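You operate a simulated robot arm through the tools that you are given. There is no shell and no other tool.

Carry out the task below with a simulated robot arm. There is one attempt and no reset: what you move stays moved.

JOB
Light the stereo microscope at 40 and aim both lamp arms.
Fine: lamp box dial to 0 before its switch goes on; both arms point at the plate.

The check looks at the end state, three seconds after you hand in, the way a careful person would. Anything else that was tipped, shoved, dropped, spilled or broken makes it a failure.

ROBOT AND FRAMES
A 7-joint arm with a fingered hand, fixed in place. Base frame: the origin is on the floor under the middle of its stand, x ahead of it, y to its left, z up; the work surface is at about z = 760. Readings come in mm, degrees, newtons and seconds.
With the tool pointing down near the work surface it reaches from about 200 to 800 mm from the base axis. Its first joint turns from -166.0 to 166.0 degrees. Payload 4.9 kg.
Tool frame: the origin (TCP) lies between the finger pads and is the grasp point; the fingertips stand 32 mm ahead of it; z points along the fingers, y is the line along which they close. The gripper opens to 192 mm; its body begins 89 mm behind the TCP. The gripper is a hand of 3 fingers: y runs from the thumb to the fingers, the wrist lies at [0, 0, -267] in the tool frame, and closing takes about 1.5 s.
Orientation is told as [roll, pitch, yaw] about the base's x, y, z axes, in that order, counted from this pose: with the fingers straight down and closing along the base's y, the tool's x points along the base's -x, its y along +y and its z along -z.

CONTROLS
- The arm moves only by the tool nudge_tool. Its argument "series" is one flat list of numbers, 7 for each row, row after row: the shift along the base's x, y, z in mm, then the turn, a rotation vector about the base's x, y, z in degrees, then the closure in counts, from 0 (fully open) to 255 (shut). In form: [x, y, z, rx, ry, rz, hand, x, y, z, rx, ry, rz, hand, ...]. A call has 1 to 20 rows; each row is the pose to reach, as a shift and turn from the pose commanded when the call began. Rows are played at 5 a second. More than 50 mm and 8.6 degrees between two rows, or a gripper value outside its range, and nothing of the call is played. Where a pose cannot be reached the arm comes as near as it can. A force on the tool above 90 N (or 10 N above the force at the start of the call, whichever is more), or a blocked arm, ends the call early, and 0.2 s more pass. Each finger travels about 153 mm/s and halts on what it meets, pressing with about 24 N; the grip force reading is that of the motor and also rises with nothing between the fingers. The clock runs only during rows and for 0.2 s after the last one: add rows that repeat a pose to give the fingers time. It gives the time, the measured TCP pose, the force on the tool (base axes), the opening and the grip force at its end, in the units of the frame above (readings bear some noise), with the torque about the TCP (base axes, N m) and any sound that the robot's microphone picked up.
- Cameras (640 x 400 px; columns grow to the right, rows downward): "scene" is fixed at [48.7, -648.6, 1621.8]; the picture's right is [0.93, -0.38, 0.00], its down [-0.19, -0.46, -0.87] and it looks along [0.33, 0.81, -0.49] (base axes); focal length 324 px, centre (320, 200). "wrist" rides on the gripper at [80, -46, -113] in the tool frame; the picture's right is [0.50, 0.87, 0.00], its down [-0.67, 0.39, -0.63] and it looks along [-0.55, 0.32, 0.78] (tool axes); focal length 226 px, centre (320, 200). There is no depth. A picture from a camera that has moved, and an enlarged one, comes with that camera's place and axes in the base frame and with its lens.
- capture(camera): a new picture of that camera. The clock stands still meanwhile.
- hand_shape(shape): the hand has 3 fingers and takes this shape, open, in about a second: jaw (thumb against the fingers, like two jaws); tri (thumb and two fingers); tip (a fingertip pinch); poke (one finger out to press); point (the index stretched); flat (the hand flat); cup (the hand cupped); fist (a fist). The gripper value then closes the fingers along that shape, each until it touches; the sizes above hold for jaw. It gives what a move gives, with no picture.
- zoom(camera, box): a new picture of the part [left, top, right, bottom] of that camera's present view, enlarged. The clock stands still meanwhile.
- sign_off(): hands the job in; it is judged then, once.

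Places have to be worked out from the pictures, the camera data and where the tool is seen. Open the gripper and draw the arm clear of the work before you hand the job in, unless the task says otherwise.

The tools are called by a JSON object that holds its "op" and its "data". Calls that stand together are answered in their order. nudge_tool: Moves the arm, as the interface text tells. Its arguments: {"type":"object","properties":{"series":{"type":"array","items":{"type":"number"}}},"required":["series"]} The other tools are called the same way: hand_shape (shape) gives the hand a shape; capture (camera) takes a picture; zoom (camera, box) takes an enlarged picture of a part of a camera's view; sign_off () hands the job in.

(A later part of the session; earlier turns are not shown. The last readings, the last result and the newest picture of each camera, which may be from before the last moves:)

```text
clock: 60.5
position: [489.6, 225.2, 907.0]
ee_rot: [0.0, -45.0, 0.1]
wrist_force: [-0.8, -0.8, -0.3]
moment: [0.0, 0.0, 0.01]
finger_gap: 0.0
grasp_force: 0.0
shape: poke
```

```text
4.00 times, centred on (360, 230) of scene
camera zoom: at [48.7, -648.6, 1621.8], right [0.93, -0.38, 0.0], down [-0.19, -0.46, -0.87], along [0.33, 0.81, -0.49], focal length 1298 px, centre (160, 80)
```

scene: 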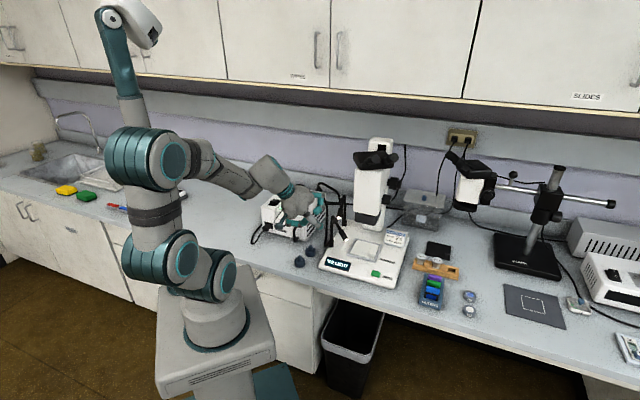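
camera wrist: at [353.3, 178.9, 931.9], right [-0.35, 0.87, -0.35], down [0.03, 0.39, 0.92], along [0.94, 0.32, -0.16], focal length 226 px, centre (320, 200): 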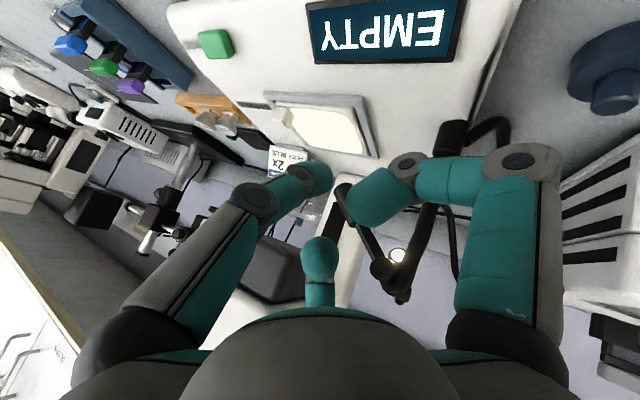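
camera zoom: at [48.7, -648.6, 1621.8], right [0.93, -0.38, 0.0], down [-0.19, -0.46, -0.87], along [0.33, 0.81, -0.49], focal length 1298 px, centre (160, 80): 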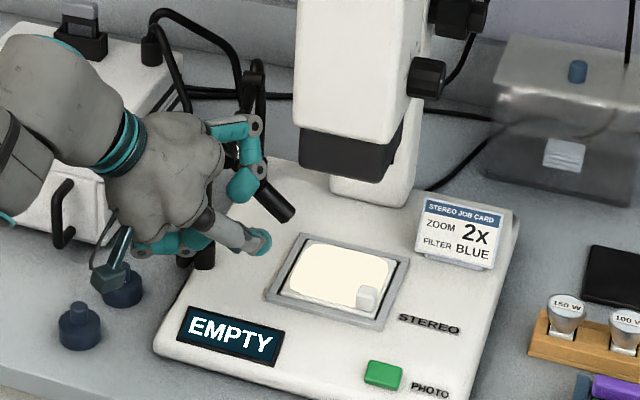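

The fingertip is on the robot side of the barrel. I push it gently about 6–8 mm past contact.

{"op": "nudge_tool", "data": {"series": [10, 11, -1, 0, 0, 0, 0, 20, 22, -2, 0, 0, 0, 0, 26, 28.5, -2, 0, 0, 0, 0, 29, 31, -2, 0, 0, 0, 0, 32, 33.5, -2, 0, 0, 0, 0, 35, 36.5, -2, 0, 0, 0, 0, 35, 36.5, -2, 0, 0, 0, 0]}}

{"op": "zoom", "data": {"camera": "scene", "box": [330, 190, 390, 240]}}

{"op": "zoom", "data": {"camera": "wrist", "box": [240, 60, 460, 280]}}

```text
clock: 62.1
position: [524.9, 262.2, 905.9]
ee_rot: [0.0, -45.0, 0.1]
wrist_force: [-1.1, -0.1, 0.2]
moment: [-0.03, -0.02, 0.0]
finger_gap: 0.0
grasp_force: 0.0
shape: poke
```

```text
8.00 times, centred on (360, 215) of scene
camera zoom: at [48.7, -648.6, 1621.8], right [0.93, -0.38, 0.0], down [-0.19, -0.46, -0.87], along [0.33, 0.81, -0.49], focal length 2595 px, centre (0, 80)
```

zoom: 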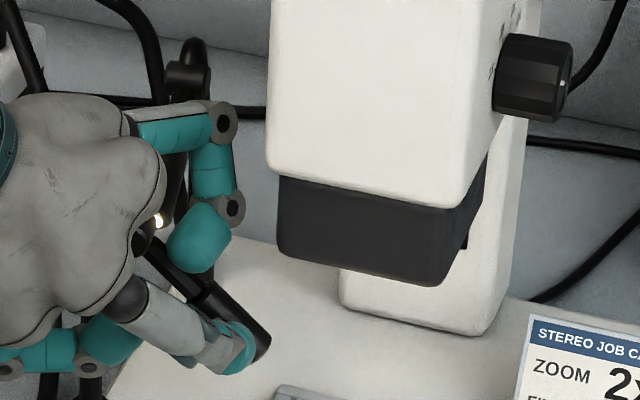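

```text
1.82 times, centred on (350, 170) of wrist
camera zoom: at [388.2, 215.1, 930.5], right [-0.35, 0.87, -0.35], down [0.03, 0.39, 0.92], along [0.94, 0.32, -0.16], focal length 411 px, centre (266, 254)
```

zoom: 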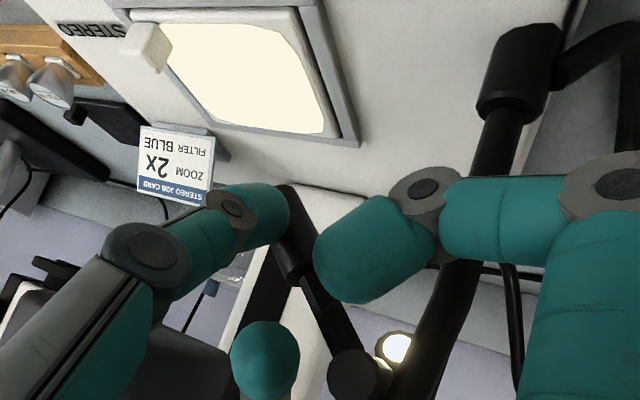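

I back away and take the overhead look again to measure the front head.

{"op": "nudge_tool", "data": {"series": [-12, -15, 2, 0, 0, 0, 0, -35, -30, 20, 0, 0, 0, 0, -60, -30, 55, 0, 0, 0, 0, -80, -20, 90, 0, 7.5, 0, 0, -105, -10, 120, 0, 15, 0, 0, -125, -5, 150, 0, 22.5, 0, 0, -145, 0, 175, 0, 30, 0, 0, -152, 1, 188, 0, 37.5, 0, 0, -154, 2, 193, 0, 45, 0, 0, -154, 2, 193, 0, 45, 0, 0]}}

{"op": "hand_shape", "data": {"shape": "jaw"}}

{"op": "zoom", "data": {"camera": "wrist", "box": [240, 120, 340, 220]}}

{"op": "zoom", "data": {"camera": "scene", "box": [320, 190, 400, 270]}}

```text
clock: 64.3
position: [370.8, 263.0, 1099.0]
ee_rot: [0.0, 0.1, 0.0]
wrist_force: [-1.0, 0.0, 0.0]
moment: [0.04, 0.02, 0.02]
finger_gap: 0.0
grasp_force: 0.1
shape: poke
```

```text
clock: 65.2
position: [369.9, 264.1, 1100.2]
ee_rot: [0.0, 0.0, 0.1]
wrist_force: [-0.4, 0.2, -0.5]
moment: [0.0, 0.01, 0.0]
finger_gap: 192.2
grasp_force: 0.0
shape: jaw
```

```text
4.00 times, centred on (290, 170) of wrist
camera zoom: at [290.2, 217.9, 1212.8], right [-0.5, 0.87, 0.0], down [0.67, 0.39, 0.63], along [0.55, 0.32, -0.78], focal length 904 px, centre (440, 320)
```

zoom: 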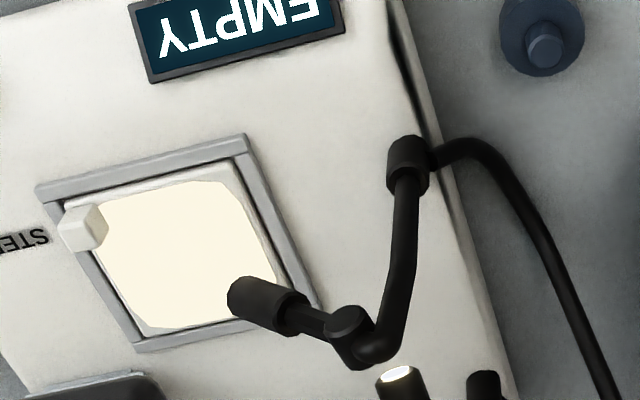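

```text
5.00 times, centred on (360, 230) of scene
camera zoom: at [48.7, -648.6, 1621.8], right [0.93, -0.38, 0.0], down [-0.19, -0.46, -0.87], along [0.33, 0.81, -0.49], focal length 1622 px, centre (120, 50)
```

zoom: 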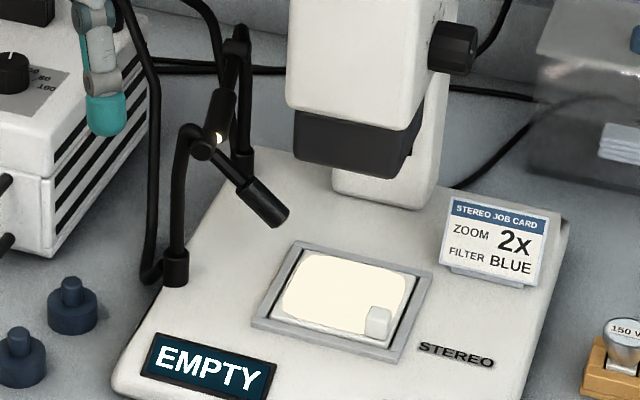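

From above the barrel is seen nearly end-on, so I'll use a dedicated check: put the wrist camera on the line from plate centre through the front pin (yaw −63°), where an aligned barrel appears exactly end-on over the plate centre.

{"op": "nudge_tool", "data": {"series": [5, 13, -2, 0, 0, -7.9, 0, 10, 26, -5, 0, 0, -15.8, 0, 15, 39, -8, 0, 0, -23.7, 0, 20, 52, -10, 0, 0, -31.5, 0, 25, 65, -13, 0, 0, -39.4, 0, 30, 78, -15, 0, 0, -47.3, 0, 35, 91, -18, 0, 0, -55.2, 0, 39, 103.6, -20, 0, 0, -63, 0, 39, 103.6, -20, 0, 0, -63, 0]}}

{"op": "capture", "data": {"camera": "wrist"}}

{"op": "zoom", "data": {"camera": "wrist", "box": [260, 130, 400, 260]}}

```text
clock: 67.2
position: [408.7, 367.0, 1079.9]
ee_rot: [0.1, -0.1, -63.2]
wrist_force: [0.1, -0.3, -0.7]
moment: [-0.01, 0.02, -0.02]
finger_gap: 191.7
grasp_force: 0.0
shape: jaw
```

```text
taken
camera wrist: at [331.7, 416.7, 1193.4], right [0.55, 0.84, 0.0], down [0.65, -0.42, 0.63], along [0.53, -0.34, -0.78], focal length 226 px, centre (320, 200)
```

wrist: 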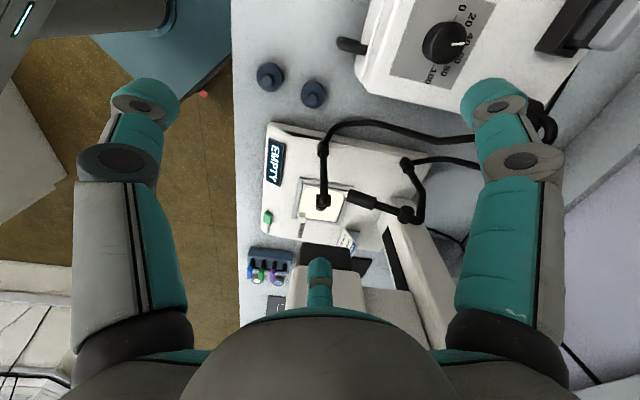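

```text
3.08 times, centred on (330, 195) of wrist
camera zoom: at [331.7, 416.7, 1193.4], right [0.55, 0.84, 0.0], down [0.65, -0.42, 0.63], along [0.53, -0.34, -0.78], focal length 696 px, centre (289, 215)
```

zoom: 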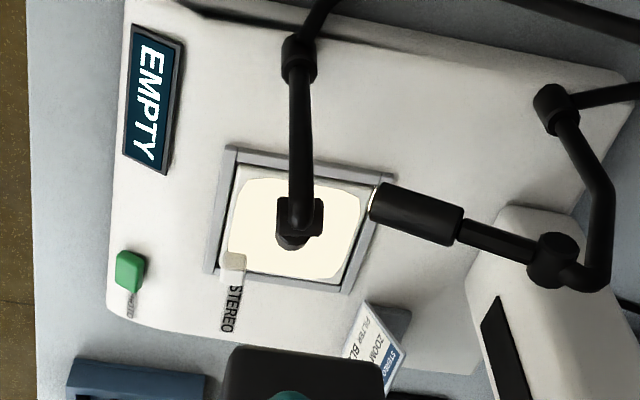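

{"op": "zoom", "data": {"camera": "wrist", "box": [295, 175, 355, 225]}}

{"op": "zoom", "data": {"camera": "wrist", "box": [330, 140, 450, 240]}}

```text
8.00 times, centred on (325, 200) of wrist
camera zoom: at [331.7, 416.7, 1193.4], right [0.55, 0.84, 0.0], down [0.65, -0.42, 0.63], along [0.53, -0.34, -0.78], focal length 1808 px, centre (280, 200)
```

zoom: 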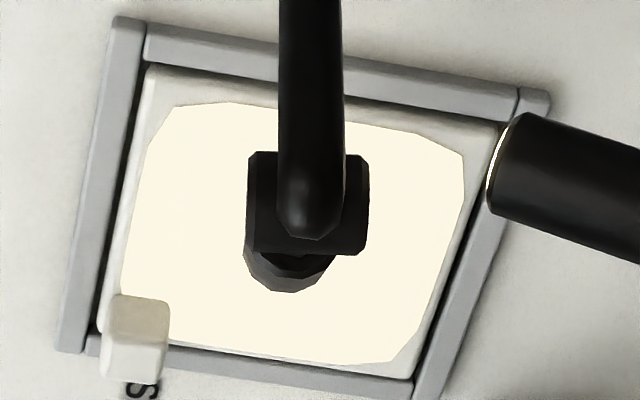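

```text
4.00 times, centred on (390, 190) of wrist
camera zoom: at [331.7, 416.7, 1193.4], right [0.55, 0.84, 0.0], down [0.65, -0.42, 0.63], along [0.53, -0.34, -0.78], focal length 904 px, centre (40, 240)
```

zoom: 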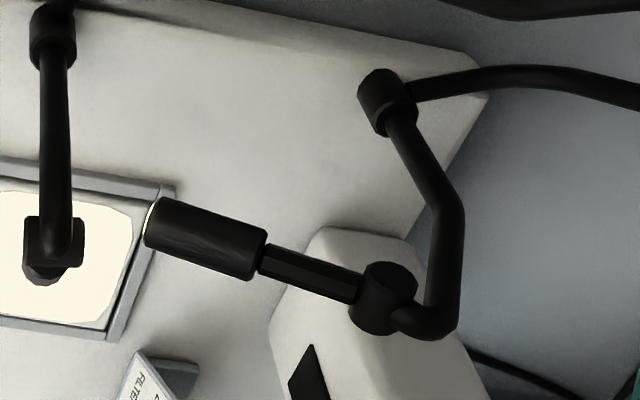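

The alignment view shows the front barrel almost exactly end-on over the plate: its beam lands ≈16 mm from centre, well on the plate. Now the rear arm: it needs ≈ +37° yaw and ≈ 24° pitch down. I turn to yaw −30°, take poke and tilt 45° at a safe height.

{"op": "hand_shape", "data": {"shape": "poke"}}

{"op": "nudge_tool", "data": {"series": [0, 3, 0, 0, 0, 8.3, 0, 0, 6, 0, 0, 0, 16.6, 0, 0, 10, 0, 0, 0, 24.9, 0, 0, 13, 0, 0, 0, 33.1, 0, 0, 13, 0, 0, 0, 33.1, 0]}}

{"op": "nudge_tool", "data": {"series": [5, 0, -10, 0, -7.5, 0, 0, 10, 0, -20, 0, -15, 0, 0, 15, 0, -30, 0, -22.5, 0, 0, 20, 0, -40, 0, -30, 0, 0, 25, 0, -50, 0, -37.5, 0, 0, 30, 0, -60, 0, -45, 0, 0, 30, 0, -60, 0, -45, 0, 0]}}

{"op": "capture", "data": {"camera": "wrist"}}

{"op": "capture", "data": {"camera": "scene"}}

```text
clock: 68.1
position: [408.9, 366.4, 1079.9]
ee_rot: [-0.1, 0.0, -63.0]
wrist_force: [0.2, 0.4, -0.3]
moment: [-0.01, -0.01, 0.01]
finger_gap: 0.0
grasp_force: 0.0
shape: poke
```

```text
clock: 69.3
position: [409.8, 381.7, 1080.0]
ee_rot: [0.0, 0.1, -29.8]
wrist_force: [0.0, 0.3, 0.0]
moment: [0.0, 0.03, 0.0]
finger_gap: 0.2
grasp_force: 0.0
shape: poke
```

```text
clock: 70.9
position: [440.9, 380.4, 1018.7]
ee_rot: [26.4, -37.8, -39.1]
wrist_force: [0.8, -0.2, -0.3]
moment: [0.04, 0.03, 0.0]
finger_gap: 0.0
grasp_force: 0.1
shape: poke
```

```text
taken
camera wrist: at [294.7, 379.7, 1034.2], right [0.0, 1.0, 0.0], down [0.1, 0.0, 0.99], along [0.99, 0.0, -0.1], focal length 226 px, centre (320, 200)
```

wrist: 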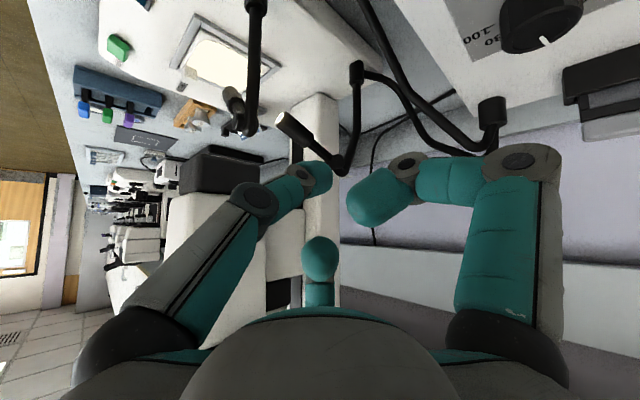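

```text
taken
```

scene: 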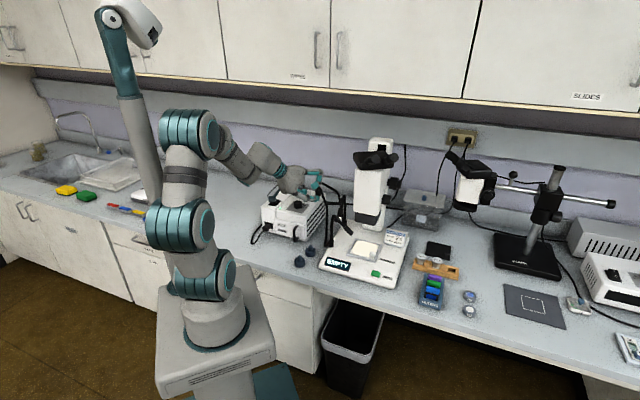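

{"op": "zoom", "data": {"camera": "wrist", "box": [220, 60, 380, 200]}}

{"op": "zoom", "data": {"camera": "scene", "box": [290, 160, 370, 240]}}

```text
2.86 times, centred on (300, 130) of wrist
camera zoom: at [294.7, 379.7, 1034.2], right [0.0, 1.0, 0.0], down [0.1, 0.0, 0.99], along [0.99, 0.0, -0.1], focal length 646 px, centre (377, 400)
```

zoom: 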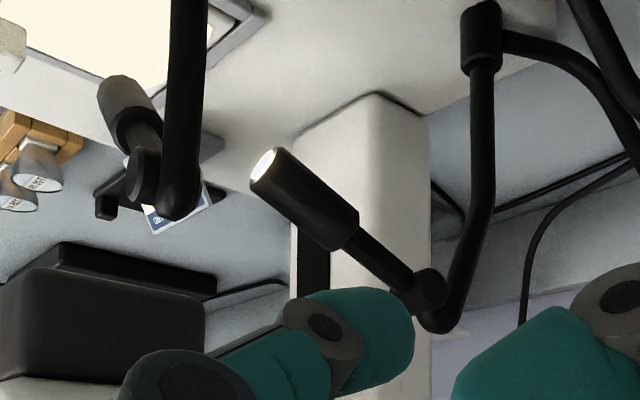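

```text
5.00 times, centred on (330, 200) of scene
camera zoom: at [48.7, -648.6, 1621.8], right [0.93, -0.38, 0.0], down [-0.19, -0.46, -0.87], along [0.33, 0.81, -0.49], focal length 1622 px, centre (270, 200)
```

zoom: 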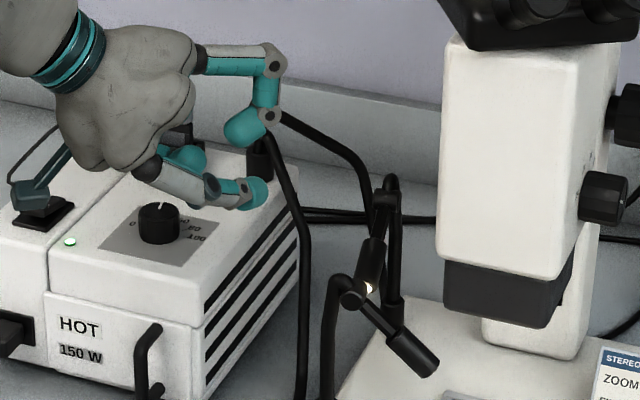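

Rear pin ≈ (588, 402, 950), tip ≈ (536, 337, 918). I bring the fingertip down to a standoff behind (robot side of) the rear barrel.

{"op": "nudge_tool", "data": {"series": [15, 0, -25, 0, 0, 0, 0, 32, 0, -52, 0, 0, 0, 0, 50, 0, -79, 0, 0, 0, 0, 50, 0, -79, 0, 0, 0, 0]}}

{"op": "zoom", "data": {"camera": "wrist", "box": [220, 80, 440, 280]}}

{"op": "zoom", "data": {"camera": "scene", "box": [290, 160, 370, 240]}}

```text
clock: 71.9
position: [490.5, 381.2, 940.6]
ee_rot: [26.4, -37.8, -39.1]
wrist_force: [-0.9, -0.2, -0.6]
moment: [0.01, 0.0, 0.0]
finger_gap: 0.0
grasp_force: 0.0
shape: poke
```

```text
2.00 times, centred on (330, 180) of wrist
camera zoom: at [344.9, 380.3, 955.3], right [0.0, 1.0, 0.0], down [0.1, 0.0, 0.99], along [0.99, 0.0, -0.1], focal length 452 px, centre (300, 240)
```

zoom: 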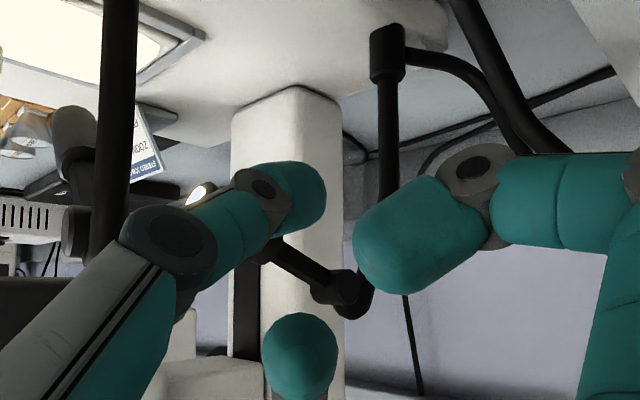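

```text
5.00 times, centred on (330, 200) of scene
camera zoom: at [48.7, -648.6, 1621.8], right [0.93, -0.38, 0.0], down [-0.19, -0.46, -0.87], along [0.33, 0.81, -0.49], focal length 1622 px, centre (270, 200)
```

zoom: 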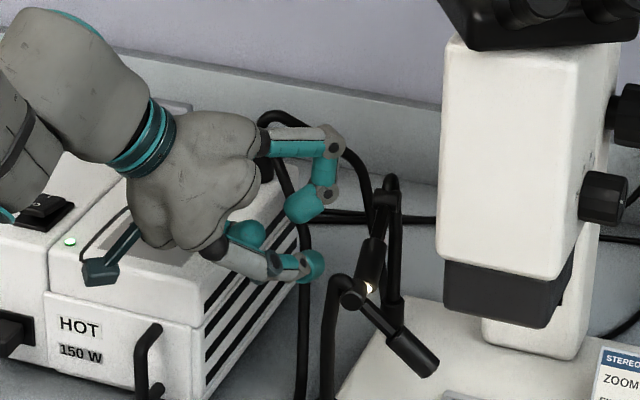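

With this tilt the thumb knuckle would sweep into the front post on the way, so I change the approach: rise, go upright, then lean the hand 30° back over the open area between the posts (fingers pointing +x/−y/down).

{"op": "nudge_tool", "data": {"series": [-12, 0, 20, 0, 7.5, 0, 0, -20, 0, 40, 0, 15, 0, 0, -25, 0, 55, 0, 22.5, 0, 0, -25, 0, 70, 0, 30, 0, 0, -25, 0, 80, 0, 37.5, 0, 0, -25, 0, 80, 0, 45, 0, 0, -25, 0, 80, 0, 45, 0, 0]}}

{"op": "nudge_tool", "data": {"series": [8, 2, 0, -5.3, -5.3, 0, 0, 16, 4, 0, -10.6, -10.6, 0, 0, 24, 6, 0, -15.9, -15.9, 0, 0, 32, 8, 0, -21.2, -21.2, 0, 0, 32, 8, 0, -21.2, -21.2, 0, 0]}}

{"op": "capture", "data": {"camera": "wrist"}}

{"op": "zoom", "data": {"camera": "scene", "box": [270, 130, 390, 250]}}

```text
clock: 73.5
position: [465.2, 379.8, 1020.5]
ee_rot: [-0.1, 0.2, -29.9]
wrist_force: [0.5, -0.5, 0.5]
moment: [-0.01, -0.01, -0.02]
finger_gap: 0.0
grasp_force: 0.1
shape: poke
```

```text
clock: 74.7
position: [495.9, 388.2, 1020.6]
ee_rot: [-8.5, -28.8, -27.7]
wrist_force: [0.4, 0.5, 0.4]
moment: [-0.02, 0.0, 0.02]
finger_gap: 0.0
grasp_force: 0.1
shape: poke
```

```text
taken
camera wrist: at [370.2, 421.5, 1086.3], right [0.07, 0.93, -0.35], down [0.5, 0.28, 0.82], along [0.86, -0.23, -0.45], focal length 226 px, centre (320, 200)
```

wrist: 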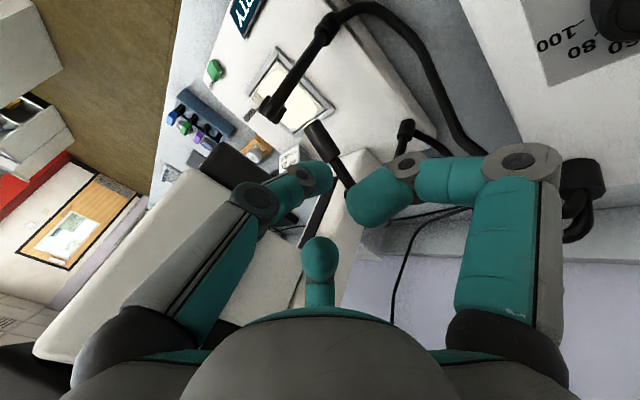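

```text
3.33 times, centred on (330, 190) of scene
camera zoom: at [48.7, -648.6, 1621.8], right [0.93, -0.38, 0.0], down [-0.19, -0.46, -0.87], along [0.33, 0.81, -0.49], focal length 1081 px, centre (287, 233)
```

zoom: 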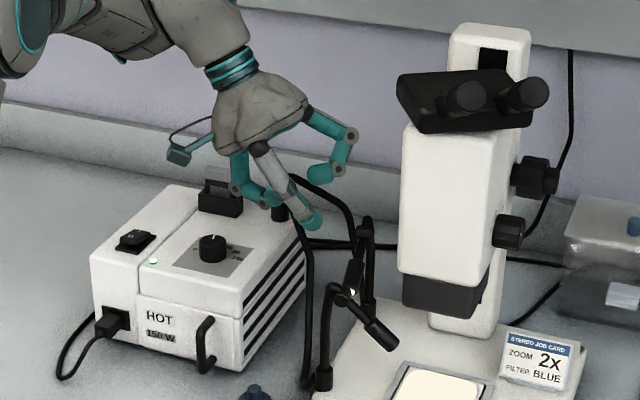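

The lean is as planned. I descend to the standoff beside the rear barrel.

{"op": "nudge_tool", "data": {"series": [1, 0, -26, 0, 0, 0, 0, 2, 0, -52, 0, 0, 0, 0, 3, 0.5, -70, 0, 0, 0, 0, 3, 0.5, -77.6, 0, 0, 0, 0, 3, 0.5, -77.6, 0, 0, 0, 0]}}

{"op": "capture", "data": {"camera": "wrist"}}

{"op": "zoom", "data": {"camera": "scene", "box": [290, 160, 370, 240]}}

```text
clock: 75.9
position: [498.3, 389.6, 942.4]
ee_rot: [-8.5, -29.0, -27.7]
wrist_force: [-0.3, 0.2, 0.7]
moment: [0.0, 0.0, -0.02]
finger_gap: 0.0
grasp_force: 0.0
shape: poke
```

```text
taken
camera wrist: at [373.3, 422.5, 1007.9], right [0.07, 0.93, -0.35], down [0.5, 0.28, 0.82], along [0.86, -0.23, -0.45], focal length 226 px, centre (320, 200)
```

wrist: 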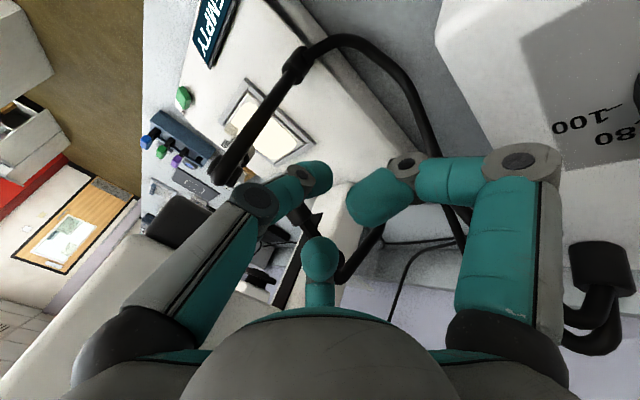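

```text
5.00 times, centred on (330, 200) of scene
camera zoom: at [48.7, -648.6, 1621.8], right [0.93, -0.38, 0.0], down [-0.19, -0.46, -0.87], along [0.33, 0.81, -0.49], focal length 1622 px, centre (270, 200)
```

zoom: 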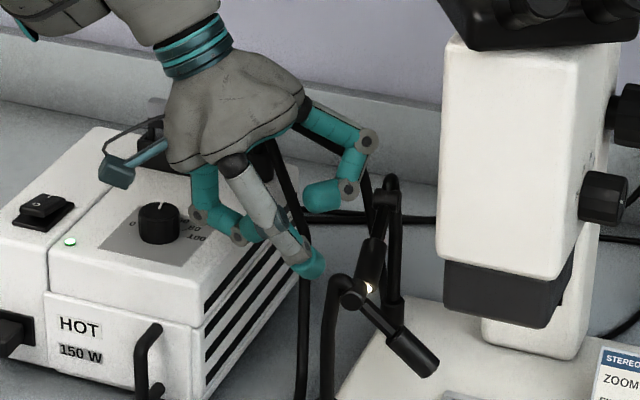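

Everything matches the predicted geometry. I push slowly through contact to about 10° of swing.

{"op": "nudge_tool", "data": {"series": [8, -6.3, 0, 0, 0, 0, 0, 16, -12.6, 0, 0, 0, 0, 0, 21, -16.6, 0, 0, 0, 0, 0, 24, -19.3, 0, 0, 0, 0, 0, 27.3, -22.4, 0, 0, 0, 0, 0, 30.3, -25.5, 0, 0, 0, 0, 0, 34, -28.6, 0, 0, 0, 0, 0, 37.5, -31.7, 0, 0, 0, 0, 0]}}

{"op": "zoom", "data": {"camera": "scene", "box": [310, 170, 390, 250]}}

{"op": "zoom", "data": {"camera": "wrist", "box": [200, 80, 440, 300]}}

```text
clock: 77.7
position: [537.1, 357.8, 942.4]
ee_rot: [-8.5, -28.9, -27.7]
wrist_force: [-0.2, 1.2, 0.0]
moment: [0.02, 0.0, 0.0]
finger_gap: 0.0
grasp_force: 0.1
shape: poke
```

```text
5.00 times, centred on (350, 210) of scene
camera zoom: at [48.7, -648.6, 1621.8], right [0.93, -0.38, 0.0], down [-0.19, -0.46, -0.87], along [0.33, 0.81, -0.49], focal length 1622 px, centre (170, 150)
```

zoom: 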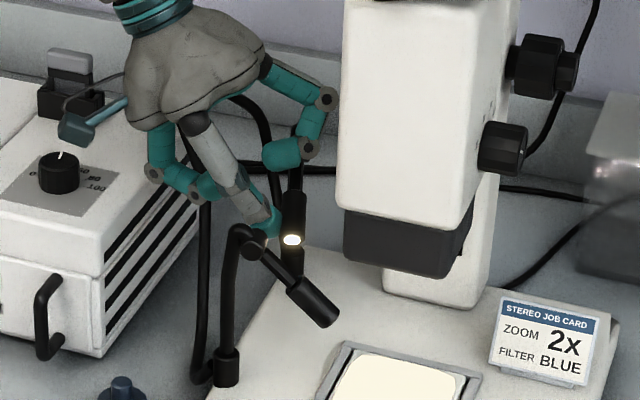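

```text
1.82 times, centred on (320, 190) of wrist
camera zoom: at [411.2, 390.2, 1009.2], right [0.07, 0.93, -0.35], down [0.5, 0.28, 0.82], along [0.86, -0.23, -0.45], focal length 411 px, centre (320, 218)
```

zoom: 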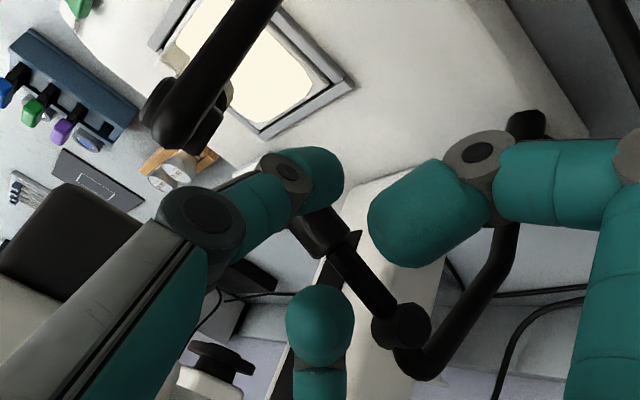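

The rear head swings with ~1 N. I continue along the arc to about 22°.

{"op": "nudge_tool", "data": {"series": [3.8, -2.8, 0, 0, 0, 0, 0, 7.7, -5.5, 0, 0, 0, 0, 0, 11.7, -8, 0, 0, 0, 0, 0, 15.8, -10.4, 0, 0, 0, 0, 0, 19.2, -12.2, 0, 0, 0, 0, 0]}}

{"op": "zoom", "data": {"camera": "scene", "box": [310, 170, 390, 250]}}

{"op": "zoom", "data": {"camera": "wrist", "box": [200, 80, 440, 300]}}

```text
clock: 78.9
position: [556.2, 344.5, 942.3]
ee_rot: [-8.5, -28.9, -27.7]
wrist_force: [-0.7, 0.9, 0.0]
moment: [0.0, -0.01, 0.0]
finger_gap: 0.0
grasp_force: 0.1
shape: poke
```

```text
5.00 times, centred on (350, 210) of scene
camera zoom: at [48.7, -648.6, 1621.8], right [0.93, -0.38, 0.0], down [-0.19, -0.46, -0.87], along [0.33, 0.81, -0.49], focal length 1622 px, centre (170, 150)
```

zoom: 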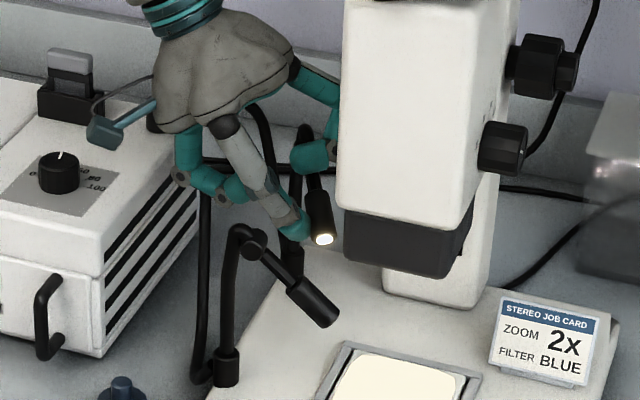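

```text
1.82 times, centred on (320, 190) of wrist
camera zoom: at [430.3, 377.9, 1009.0], right [0.07, 0.93, -0.35], down [0.5, 0.28, 0.82], along [0.86, -0.23, -0.45], focal length 411 px, centre (320, 218)
```

zoom: 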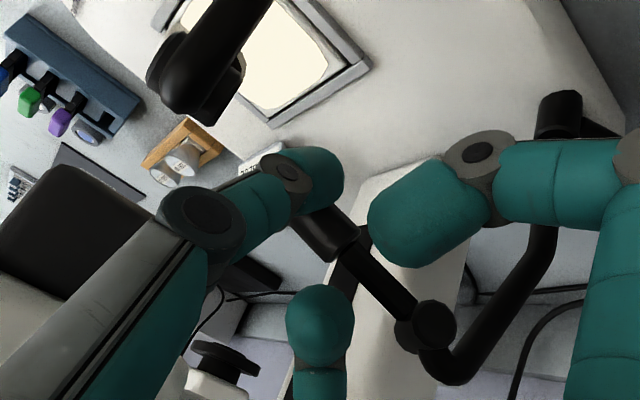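

Going well. I push on to about 34°, keeping the forward finger clear of the column.

{"op": "nudge_tool", "data": {"series": [3.5, -1.5, 0, 0, 0, 0, 0, 7, -3, 0, 0, 0, 0, 0, 10.4, -4.5, 0, 0, 0, 0, 0, 14, -5.8, 0, 0, 0, 0, 0, 17.7, -7, 0, 0, 0, 0, 0, 21.3, -7.9, 0, 0, 0, 0, 0]}}

{"op": "zoom", "data": {"camera": "scene", "box": [310, 170, 390, 250]}}

{"op": "zoom", "data": {"camera": "wrist", "box": [200, 80, 440, 300]}}

```text
clock: 80.3
position: [577.4, 337.4, 941.1]
ee_rot: [-8.6, -28.9, -27.8]
wrist_force: [-0.6, 0.5, -0.2]
moment: [0.01, 0.03, 0.0]
finger_gap: 0.0
grasp_force: 0.0
shape: poke
```

```text
5.00 times, centred on (350, 210) of scene
camera zoom: at [48.7, -648.6, 1621.8], right [0.93, -0.38, 0.0], down [-0.19, -0.46, -0.87], along [0.33, 0.81, -0.49], focal length 1622 px, centre (170, 150)
```

zoom: 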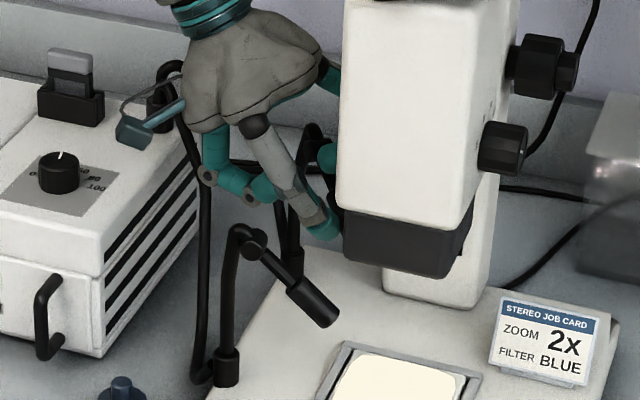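

```text
1.82 times, centred on (320, 190) of wrist
camera zoom: at [451.5, 370.3, 1008.7], right [0.07, 0.93, -0.35], down [0.5, 0.28, 0.82], along [0.86, -0.23, -0.45], focal length 411 px, centre (320, 218)
```

zoom: 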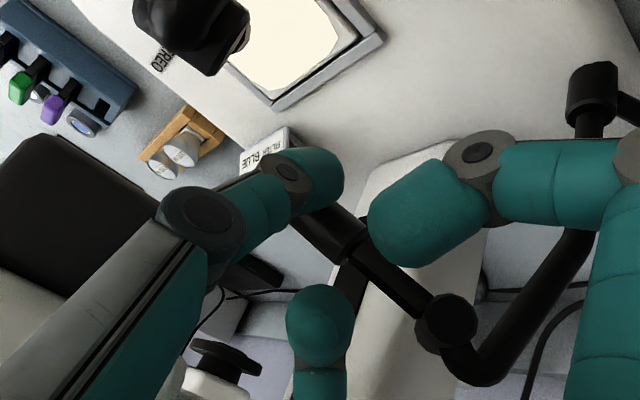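

Yaw of the rear head is now about 34°. I back the finger off, rise and re-orient (tilt 45° toward +x) for pressing the rear barrel down from above.

{"op": "nudge_tool", "data": {"series": [-12, 6, 2, 0, 0, 0, 0, -35, 18, 20, 0, 0, 0, 0, -60, 26, 50, 5.3, 5.3, 0, 0, -80, 32, 75, 10.6, 10.6, 0, 0, -95, 36, 90, 15.9, 15.9, 0, 0, -110, 40, 100, 21.2, 21.2, 0, 0, -110, 40, 100, 21.2, 21.2, 0, 0]}}

{"op": "nudge_tool", "data": {"series": [5, -5, 0, 0, -7.5, 0, 0, 10, -10, 0, 0, -15, 0, 0, 15, -15, 0, 0, -22.5, 0, 0, 20, -20, 0, 0, -30, 0, 0, 25, -25, 0, 0, -37.5, 0, 0, 30, -30, -10, 0, -45, 0, 0, 30, -30, -10, 0, -45, 0, 0]}}

{"op": "capture", "data": {"camera": "wrist"}}

{"op": "zoom", "data": {"camera": "scene", "box": [310, 160, 410, 260]}}

```text
clock: 81.9
position: [468.2, 377.8, 1043.0]
ee_rot: [0.0, 0.1, -29.9]
wrist_force: [-1.2, -0.3, -0.2]
moment: [0.01, -0.03, 0.01]
finger_gap: 0.1
grasp_force: 0.0
shape: poke
```

```text
clock: 83.5
position: [498.4, 347.2, 1032.6]
ee_rot: [26.5, -37.8, -39.0]
wrist_force: [-0.6, 0.0, 0.7]
moment: [0.0, 0.04, 0.01]
finger_gap: 0.0
grasp_force: 0.0
shape: poke
```

```text
taken
camera wrist: at [352.2, 346.3, 1048.0], right [0.0, 1.0, 0.0], down [0.1, 0.0, 0.99], along [0.99, 0.0, -0.1], focal length 226 px, centre (320, 200)
```

wrist: 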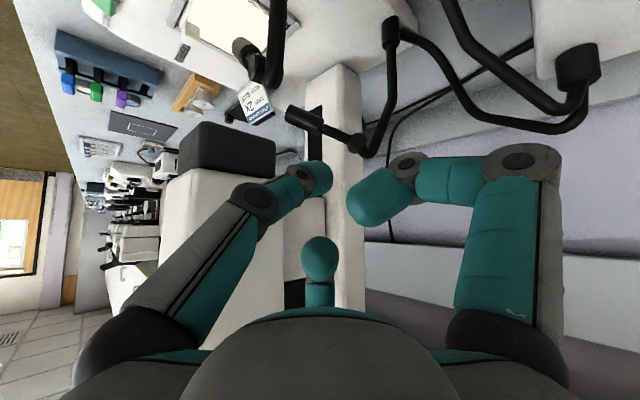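

```text
4.00 times, centred on (360, 210) of scene
camera zoom: at [48.7, -648.6, 1621.8], right [0.93, -0.38, 0.0], down [-0.19, -0.46, -0.87], along [0.33, 0.81, -0.49], focal length 1298 px, centre (160, 160)
```

zoom: 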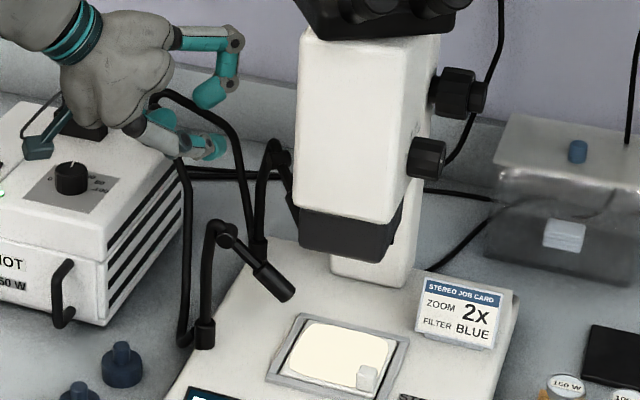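

{"op": "zoom", "data": {"camera": "wrist", "box": [270, 70, 410, 190]}}

```text
3.33 times, centred on (340, 130) of wrist
camera zoom: at [352.2, 346.3, 1048.0], right [0.0, 1.0, 0.0], down [0.1, 0.0, 0.99], along [0.99, 0.0, -0.1], focal length 754 px, centre (253, 433)
```

zoom: 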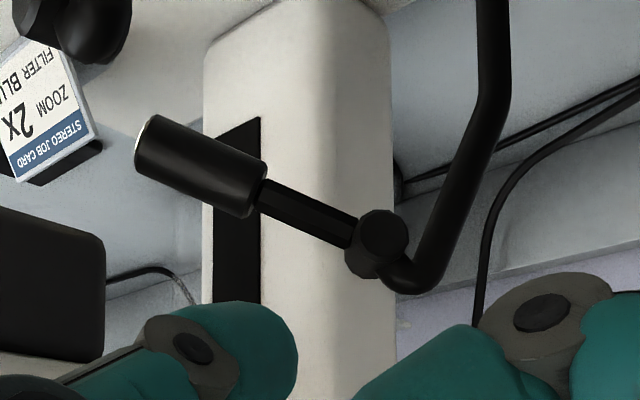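

Rear pin ≈ (612, 391, 952), barrel azimuth ≈ −95°, pitch ≈ 20°. I move the fingertip above its barrel.

{"op": "nudge_tool", "data": {"series": [31, -6, -8, 0, 0, 0, 0, 62, -13, -16, 0, 0, 0, 0, 92.4, -19.2, -25, 0, 0, 0, 0, 92.4, -19.2, -45, 0, 0, 0, 0, 92.4, -19.2, -45, 0, 0, 0, 0]}}

{"op": "zoom", "data": {"camera": "wrist", "box": [220, 80, 440, 280]}}

{"op": "zoom", "data": {"camera": "scene", "box": [310, 160, 410, 260]}}

```text
clock: 84.7
position: [589.7, 327.9, 988.7]
ee_rot: [26.5, -37.8, -39.2]
wrist_force: [0.2, 0.0, 1.0]
moment: [0.0, 0.01, 0.02]
finger_gap: 0.2
grasp_force: 0.1
shape: poke
```

```text
2.00 times, centred on (330, 180) of wrist
camera zoom: at [445.0, 327.3, 1003.2], right [0.0, 1.0, 0.0], down [0.1, 0.0, 0.99], along [0.99, 0.0, -0.1], focal length 452 px, centre (300, 240)
```

zoom: 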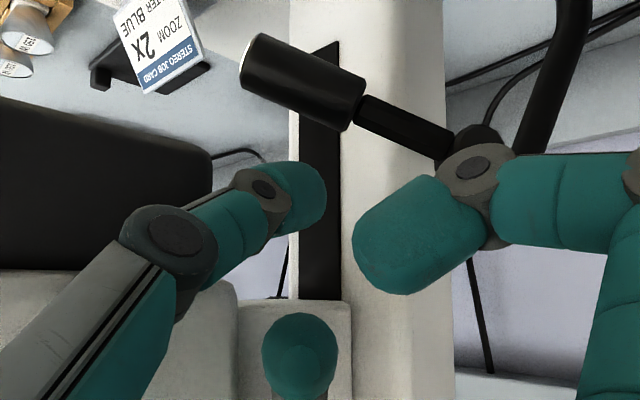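

```text
4.00 times, centred on (360, 210) of scene
camera zoom: at [48.7, -648.6, 1621.8], right [0.93, -0.38, 0.0], down [-0.19, -0.46, -0.87], along [0.33, 0.81, -0.49], focal length 1298 px, centre (160, 160)
```

zoom: 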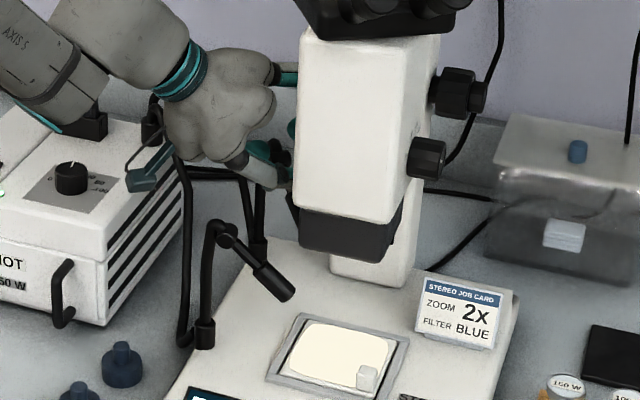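

The tip is above mid-barrel. I press down slowly, with a slight −x bias, about 18 mm past contact.

{"op": "nudge_tool", "data": {"series": [-1.5, 0, -10, 0, 0, 0, 0, -1.5, 0, -18, 0, 0, 0, 0, -1.5, 0.5, -22, 0, 0, 0, 0, -1.5, 1.2, -25, 0, 0, 0, 0, -1.5, 2, -28, 0, 0, 0, 0, -1.5, 2.8, -31, 0, 0, 0, 0, -1.5, 3.5, -34, 0, 0, 0, 0, -1.5, 4.2, -37, 0, 0, 0, 0, -1.5, 5, -40, 0, 0, 0, 0]}}

{"op": "zoom", "data": {"camera": "wrist", "box": [220, 80, 440, 280]}}

{"op": "zoom", "data": {"camera": "scene", "box": [310, 160, 410, 260]}}

```text
clock: 86.7
position: [587.7, 333.9, 947.7]
ee_rot: [26.5, -37.8, -39.0]
wrist_force: [-0.7, 0.3, 0.5]
moment: [-0.01, -0.05, 0.0]
finger_gap: 0.0
grasp_force: 0.1
shape: poke
```

```text
2.00 times, centred on (330, 180) of wrist
camera zoom: at [443.1, 331.9, 963.0], right [0.0, 1.0, 0.0], down [0.1, 0.0, 0.99], along [0.99, 0.0, -0.1], focal length 452 px, centre (300, 240)
```

zoom: 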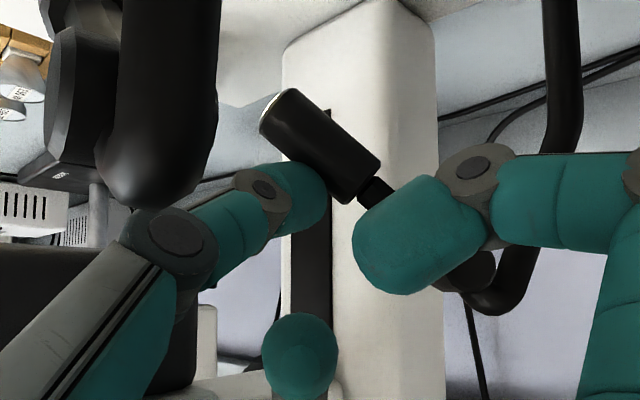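

```text
4.00 times, centred on (360, 210) of scene
camera zoom: at [48.7, -648.6, 1621.8], right [0.93, -0.38, 0.0], down [-0.19, -0.46, -0.87], along [0.33, 0.81, -0.49], focal length 1298 px, centre (160, 160)
```

zoom: 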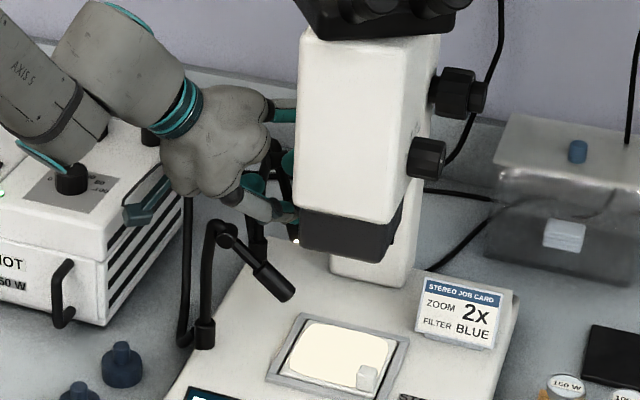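

Pitch is now ≈ 40°; about 5° more is needed. I press 6 mm further.

{"op": "nudge_tool", "data": {"series": [0, 0.6, -2, 0, 0, 0, 0, 0, 1.1, -4, 0, 0, 0, 0, 0, 1.6, -6, 0, 0, 0, 0, 0, 1.6, -6, 0, 0, 0, 0]}}

{"op": "zoom", "data": {"camera": "wrist", "box": [220, 80, 440, 280]}}

```text
clock: 87.7
position: [588.5, 334.8, 940.8]
ee_rot: [26.5, -37.8, -39.1]
wrist_force: [-0.2, -0.8, 0.3]
moment: [-0.01, 0.0, 0.0]
finger_gap: 0.0
grasp_force: 0.1
shape: poke
```

```text
2.00 times, centred on (330, 180) of wrist
camera zoom: at [442.9, 333.7, 956.9], right [0.0, 1.0, 0.0], down [0.1, 0.0, 0.99], along [0.99, 0.0, -0.1], focal length 452 px, centre (300, 240)
```

zoom: 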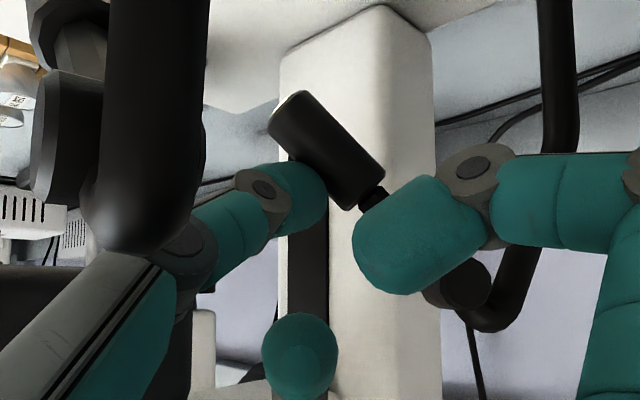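

Rear pitch now ≈ 45–46°, on target. I retreat straight up, then back and upright.

{"op": "nudge_tool", "data": {"series": [0, 0, 12, 0, 0, 0, 0, 0, 0, 40, 0, 0, 0, 0, -25, 5, 75, 0, 0, 0, 0, -55, 12, 105, 0, 7.5, 0, 0, -80, 18, 125, 0, 15, 0, 0, -105, 24, 135, 0, 22.5, 0, 0, -125, 30, 140, 0, 30, 0, 0, -140, 34, 140, 0, 37.5, 0, 0, -150, 38, 140, 0, 45, 0, 0, -150, 38, 140, 0, 45, 0, 0]}}

{"op": "hand_shape", "data": {"shape": "jaw"}}

{"op": "capture", "data": {"camera": "wrist"}}

{"op": "zoom", "data": {"camera": "scene", "box": [310, 160, 410, 280]}}

```text
clock: 89.9
position: [438.1, 372.5, 1082.4]
ee_rot: [0.0, 0.1, -29.9]
wrist_force: [-0.4, -0.2, 0.2]
moment: [0.01, 0.03, -0.02]
finger_gap: 0.0
grasp_force: 0.1
shape: poke
```

```text
clock: 90.8
position: [439.1, 371.7, 1081.1]
ee_rot: [0.1, 0.0, -29.9]
wrist_force: [0.4, 0.1, 0.3]
moment: [-0.01, 0.0, 0.01]
finger_gap: 191.9
grasp_force: 0.0
shape: jaw
```

```text
taken
camera wrist: at [345.7, 371.8, 1195.4], right [0.0, 1.0, 0.0], down [0.78, 0.0, 0.63], along [0.63, 0.0, -0.78], focal length 226 px, centre (320, 200)
```

wrist: 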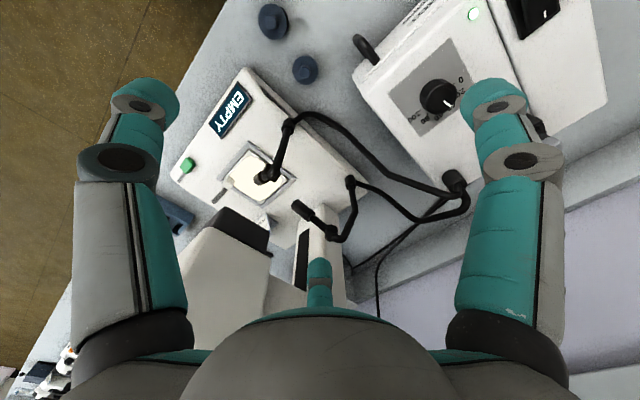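

```text
3.33 times, centred on (360, 220) of scene
camera zoom: at [48.7, -648.6, 1621.8], right [0.93, -0.38, 0.0], down [-0.19, -0.46, -0.87], along [0.33, 0.81, -0.49], focal length 1081 px, centre (187, 133)
```

zoom: 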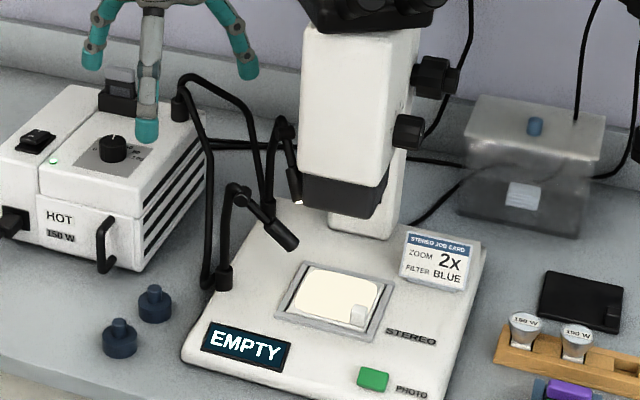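

{"op": "zoom", "data": {"camera": "wrist", "box": [240, 120, 380, 260]}}

{"op": "zoom", "data": {"camera": "scene", "box": [330, 185, 390, 245]}}

```text
2.86 times, centred on (310, 190) of wrist
camera zoom: at [345.7, 371.8, 1195.4], right [0.0, 1.0, 0.0], down [0.78, 0.0, 0.63], along [0.63, 0.0, -0.78], focal length 646 px, centre (349, 229)
```

zoom: 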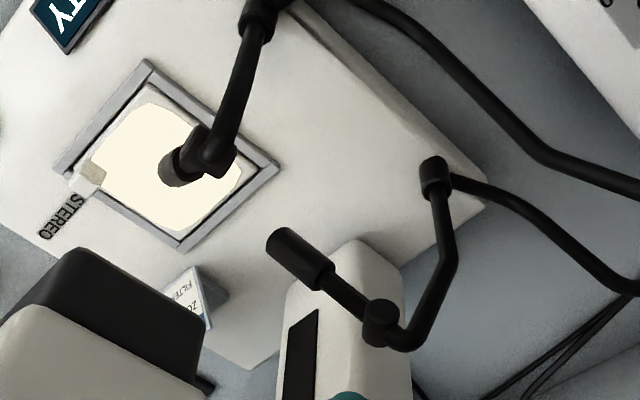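

```text
6.67 times, centred on (360, 215) of scene
camera zoom: at [48.7, -648.6, 1621.8], right [0.93, -0.38, 0.0], down [-0.19, -0.46, -0.87], along [0.33, 0.81, -0.49], focal length 2163 px, centre (53, 100)
```

zoom: 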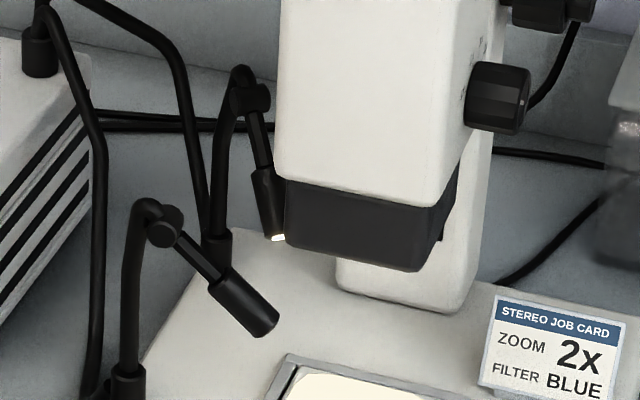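

Rear head: pin (610, 390, 951) → tip (607, 328, 888) extrapolates to (603, 240) on the plate, within a few mm of its centre. I re-check the front head in the earlier alignment view and the dial once more.

{"op": "nudge_tool", "data": {"series": [-7, -1, 0, 0, 0, -8.3, 0, -15, -2, 0, 0, 0, -16.6, 0, -22, -3, 0, 0, 0, -24.9, 0, -30, -5, 0, 0, 0, -33.1, 0, -30, -5, 0, 0, 0, -33.1, 0]}}

{"op": "zoom", "data": {"camera": "wrist", "box": [295, 175, 355, 225]}}

{"op": "zoom", "data": {"camera": "wrist", "box": [340, 0, 520, 120]}}

{"op": "capture", "data": {"camera": "wrist"}}

```text
clock: 92.0
position: [408.1, 367.9, 1082.1]
ee_rot: [0.0, 0.0, -63.0]
wrist_force: [-1.3, 0.8, 1.4]
moment: [0.0, 0.01, 0.0]
finger_gap: 191.6
grasp_force: 0.1
shape: jaw
```

```text
8.00 times, centred on (325, 200) of wrist
camera zoom: at [330.7, 417.2, 1195.3], right [0.55, 0.84, 0.0], down [0.65, -0.42, 0.63], along [0.53, -0.34, -0.78], focal length 1808 px, centre (280, 200)
```

zoom: 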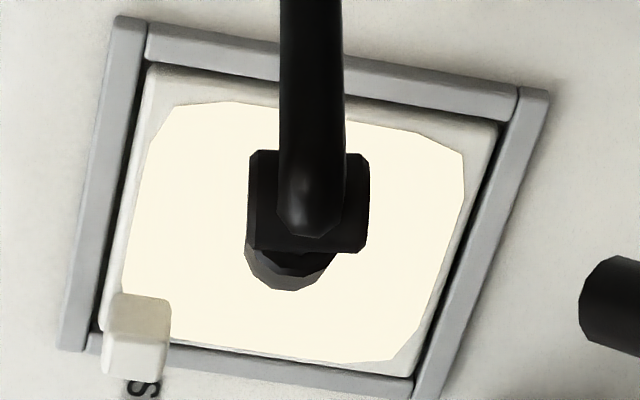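

```text
3.33 times, centred on (430, 60) of wrist
camera zoom: at [330.7, 417.2, 1195.3], right [0.55, 0.84, 0.0], down [0.65, -0.42, 0.63], along [0.53, -0.34, -0.78], focal length 754 px, centre (-47, 667)
```

zoom: 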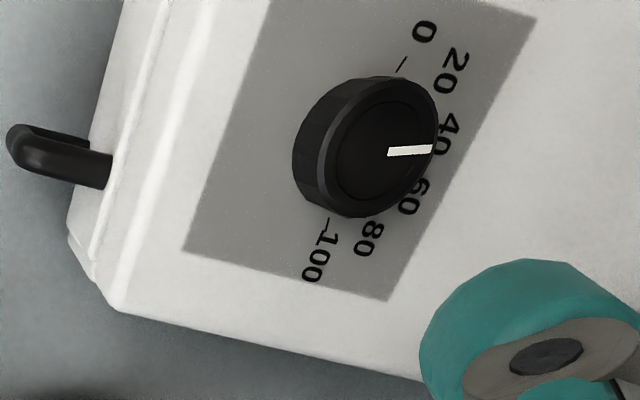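

```text
taken
camera wrist: at [330.7, 417.2, 1195.3], right [0.55, 0.84, 0.0], down [0.65, -0.42, 0.63], along [0.53, -0.34, -0.78], focal length 226 px, centre (320, 200)
```

wrist: 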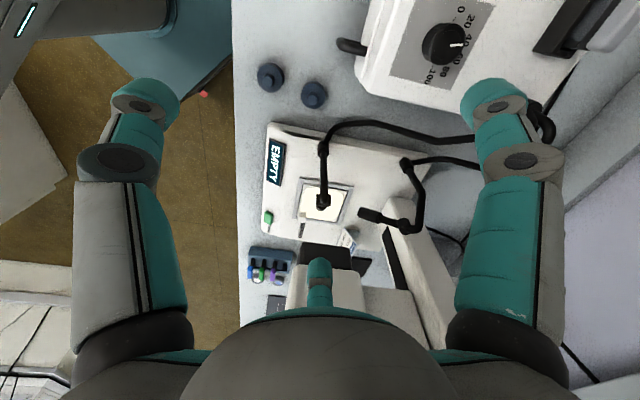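

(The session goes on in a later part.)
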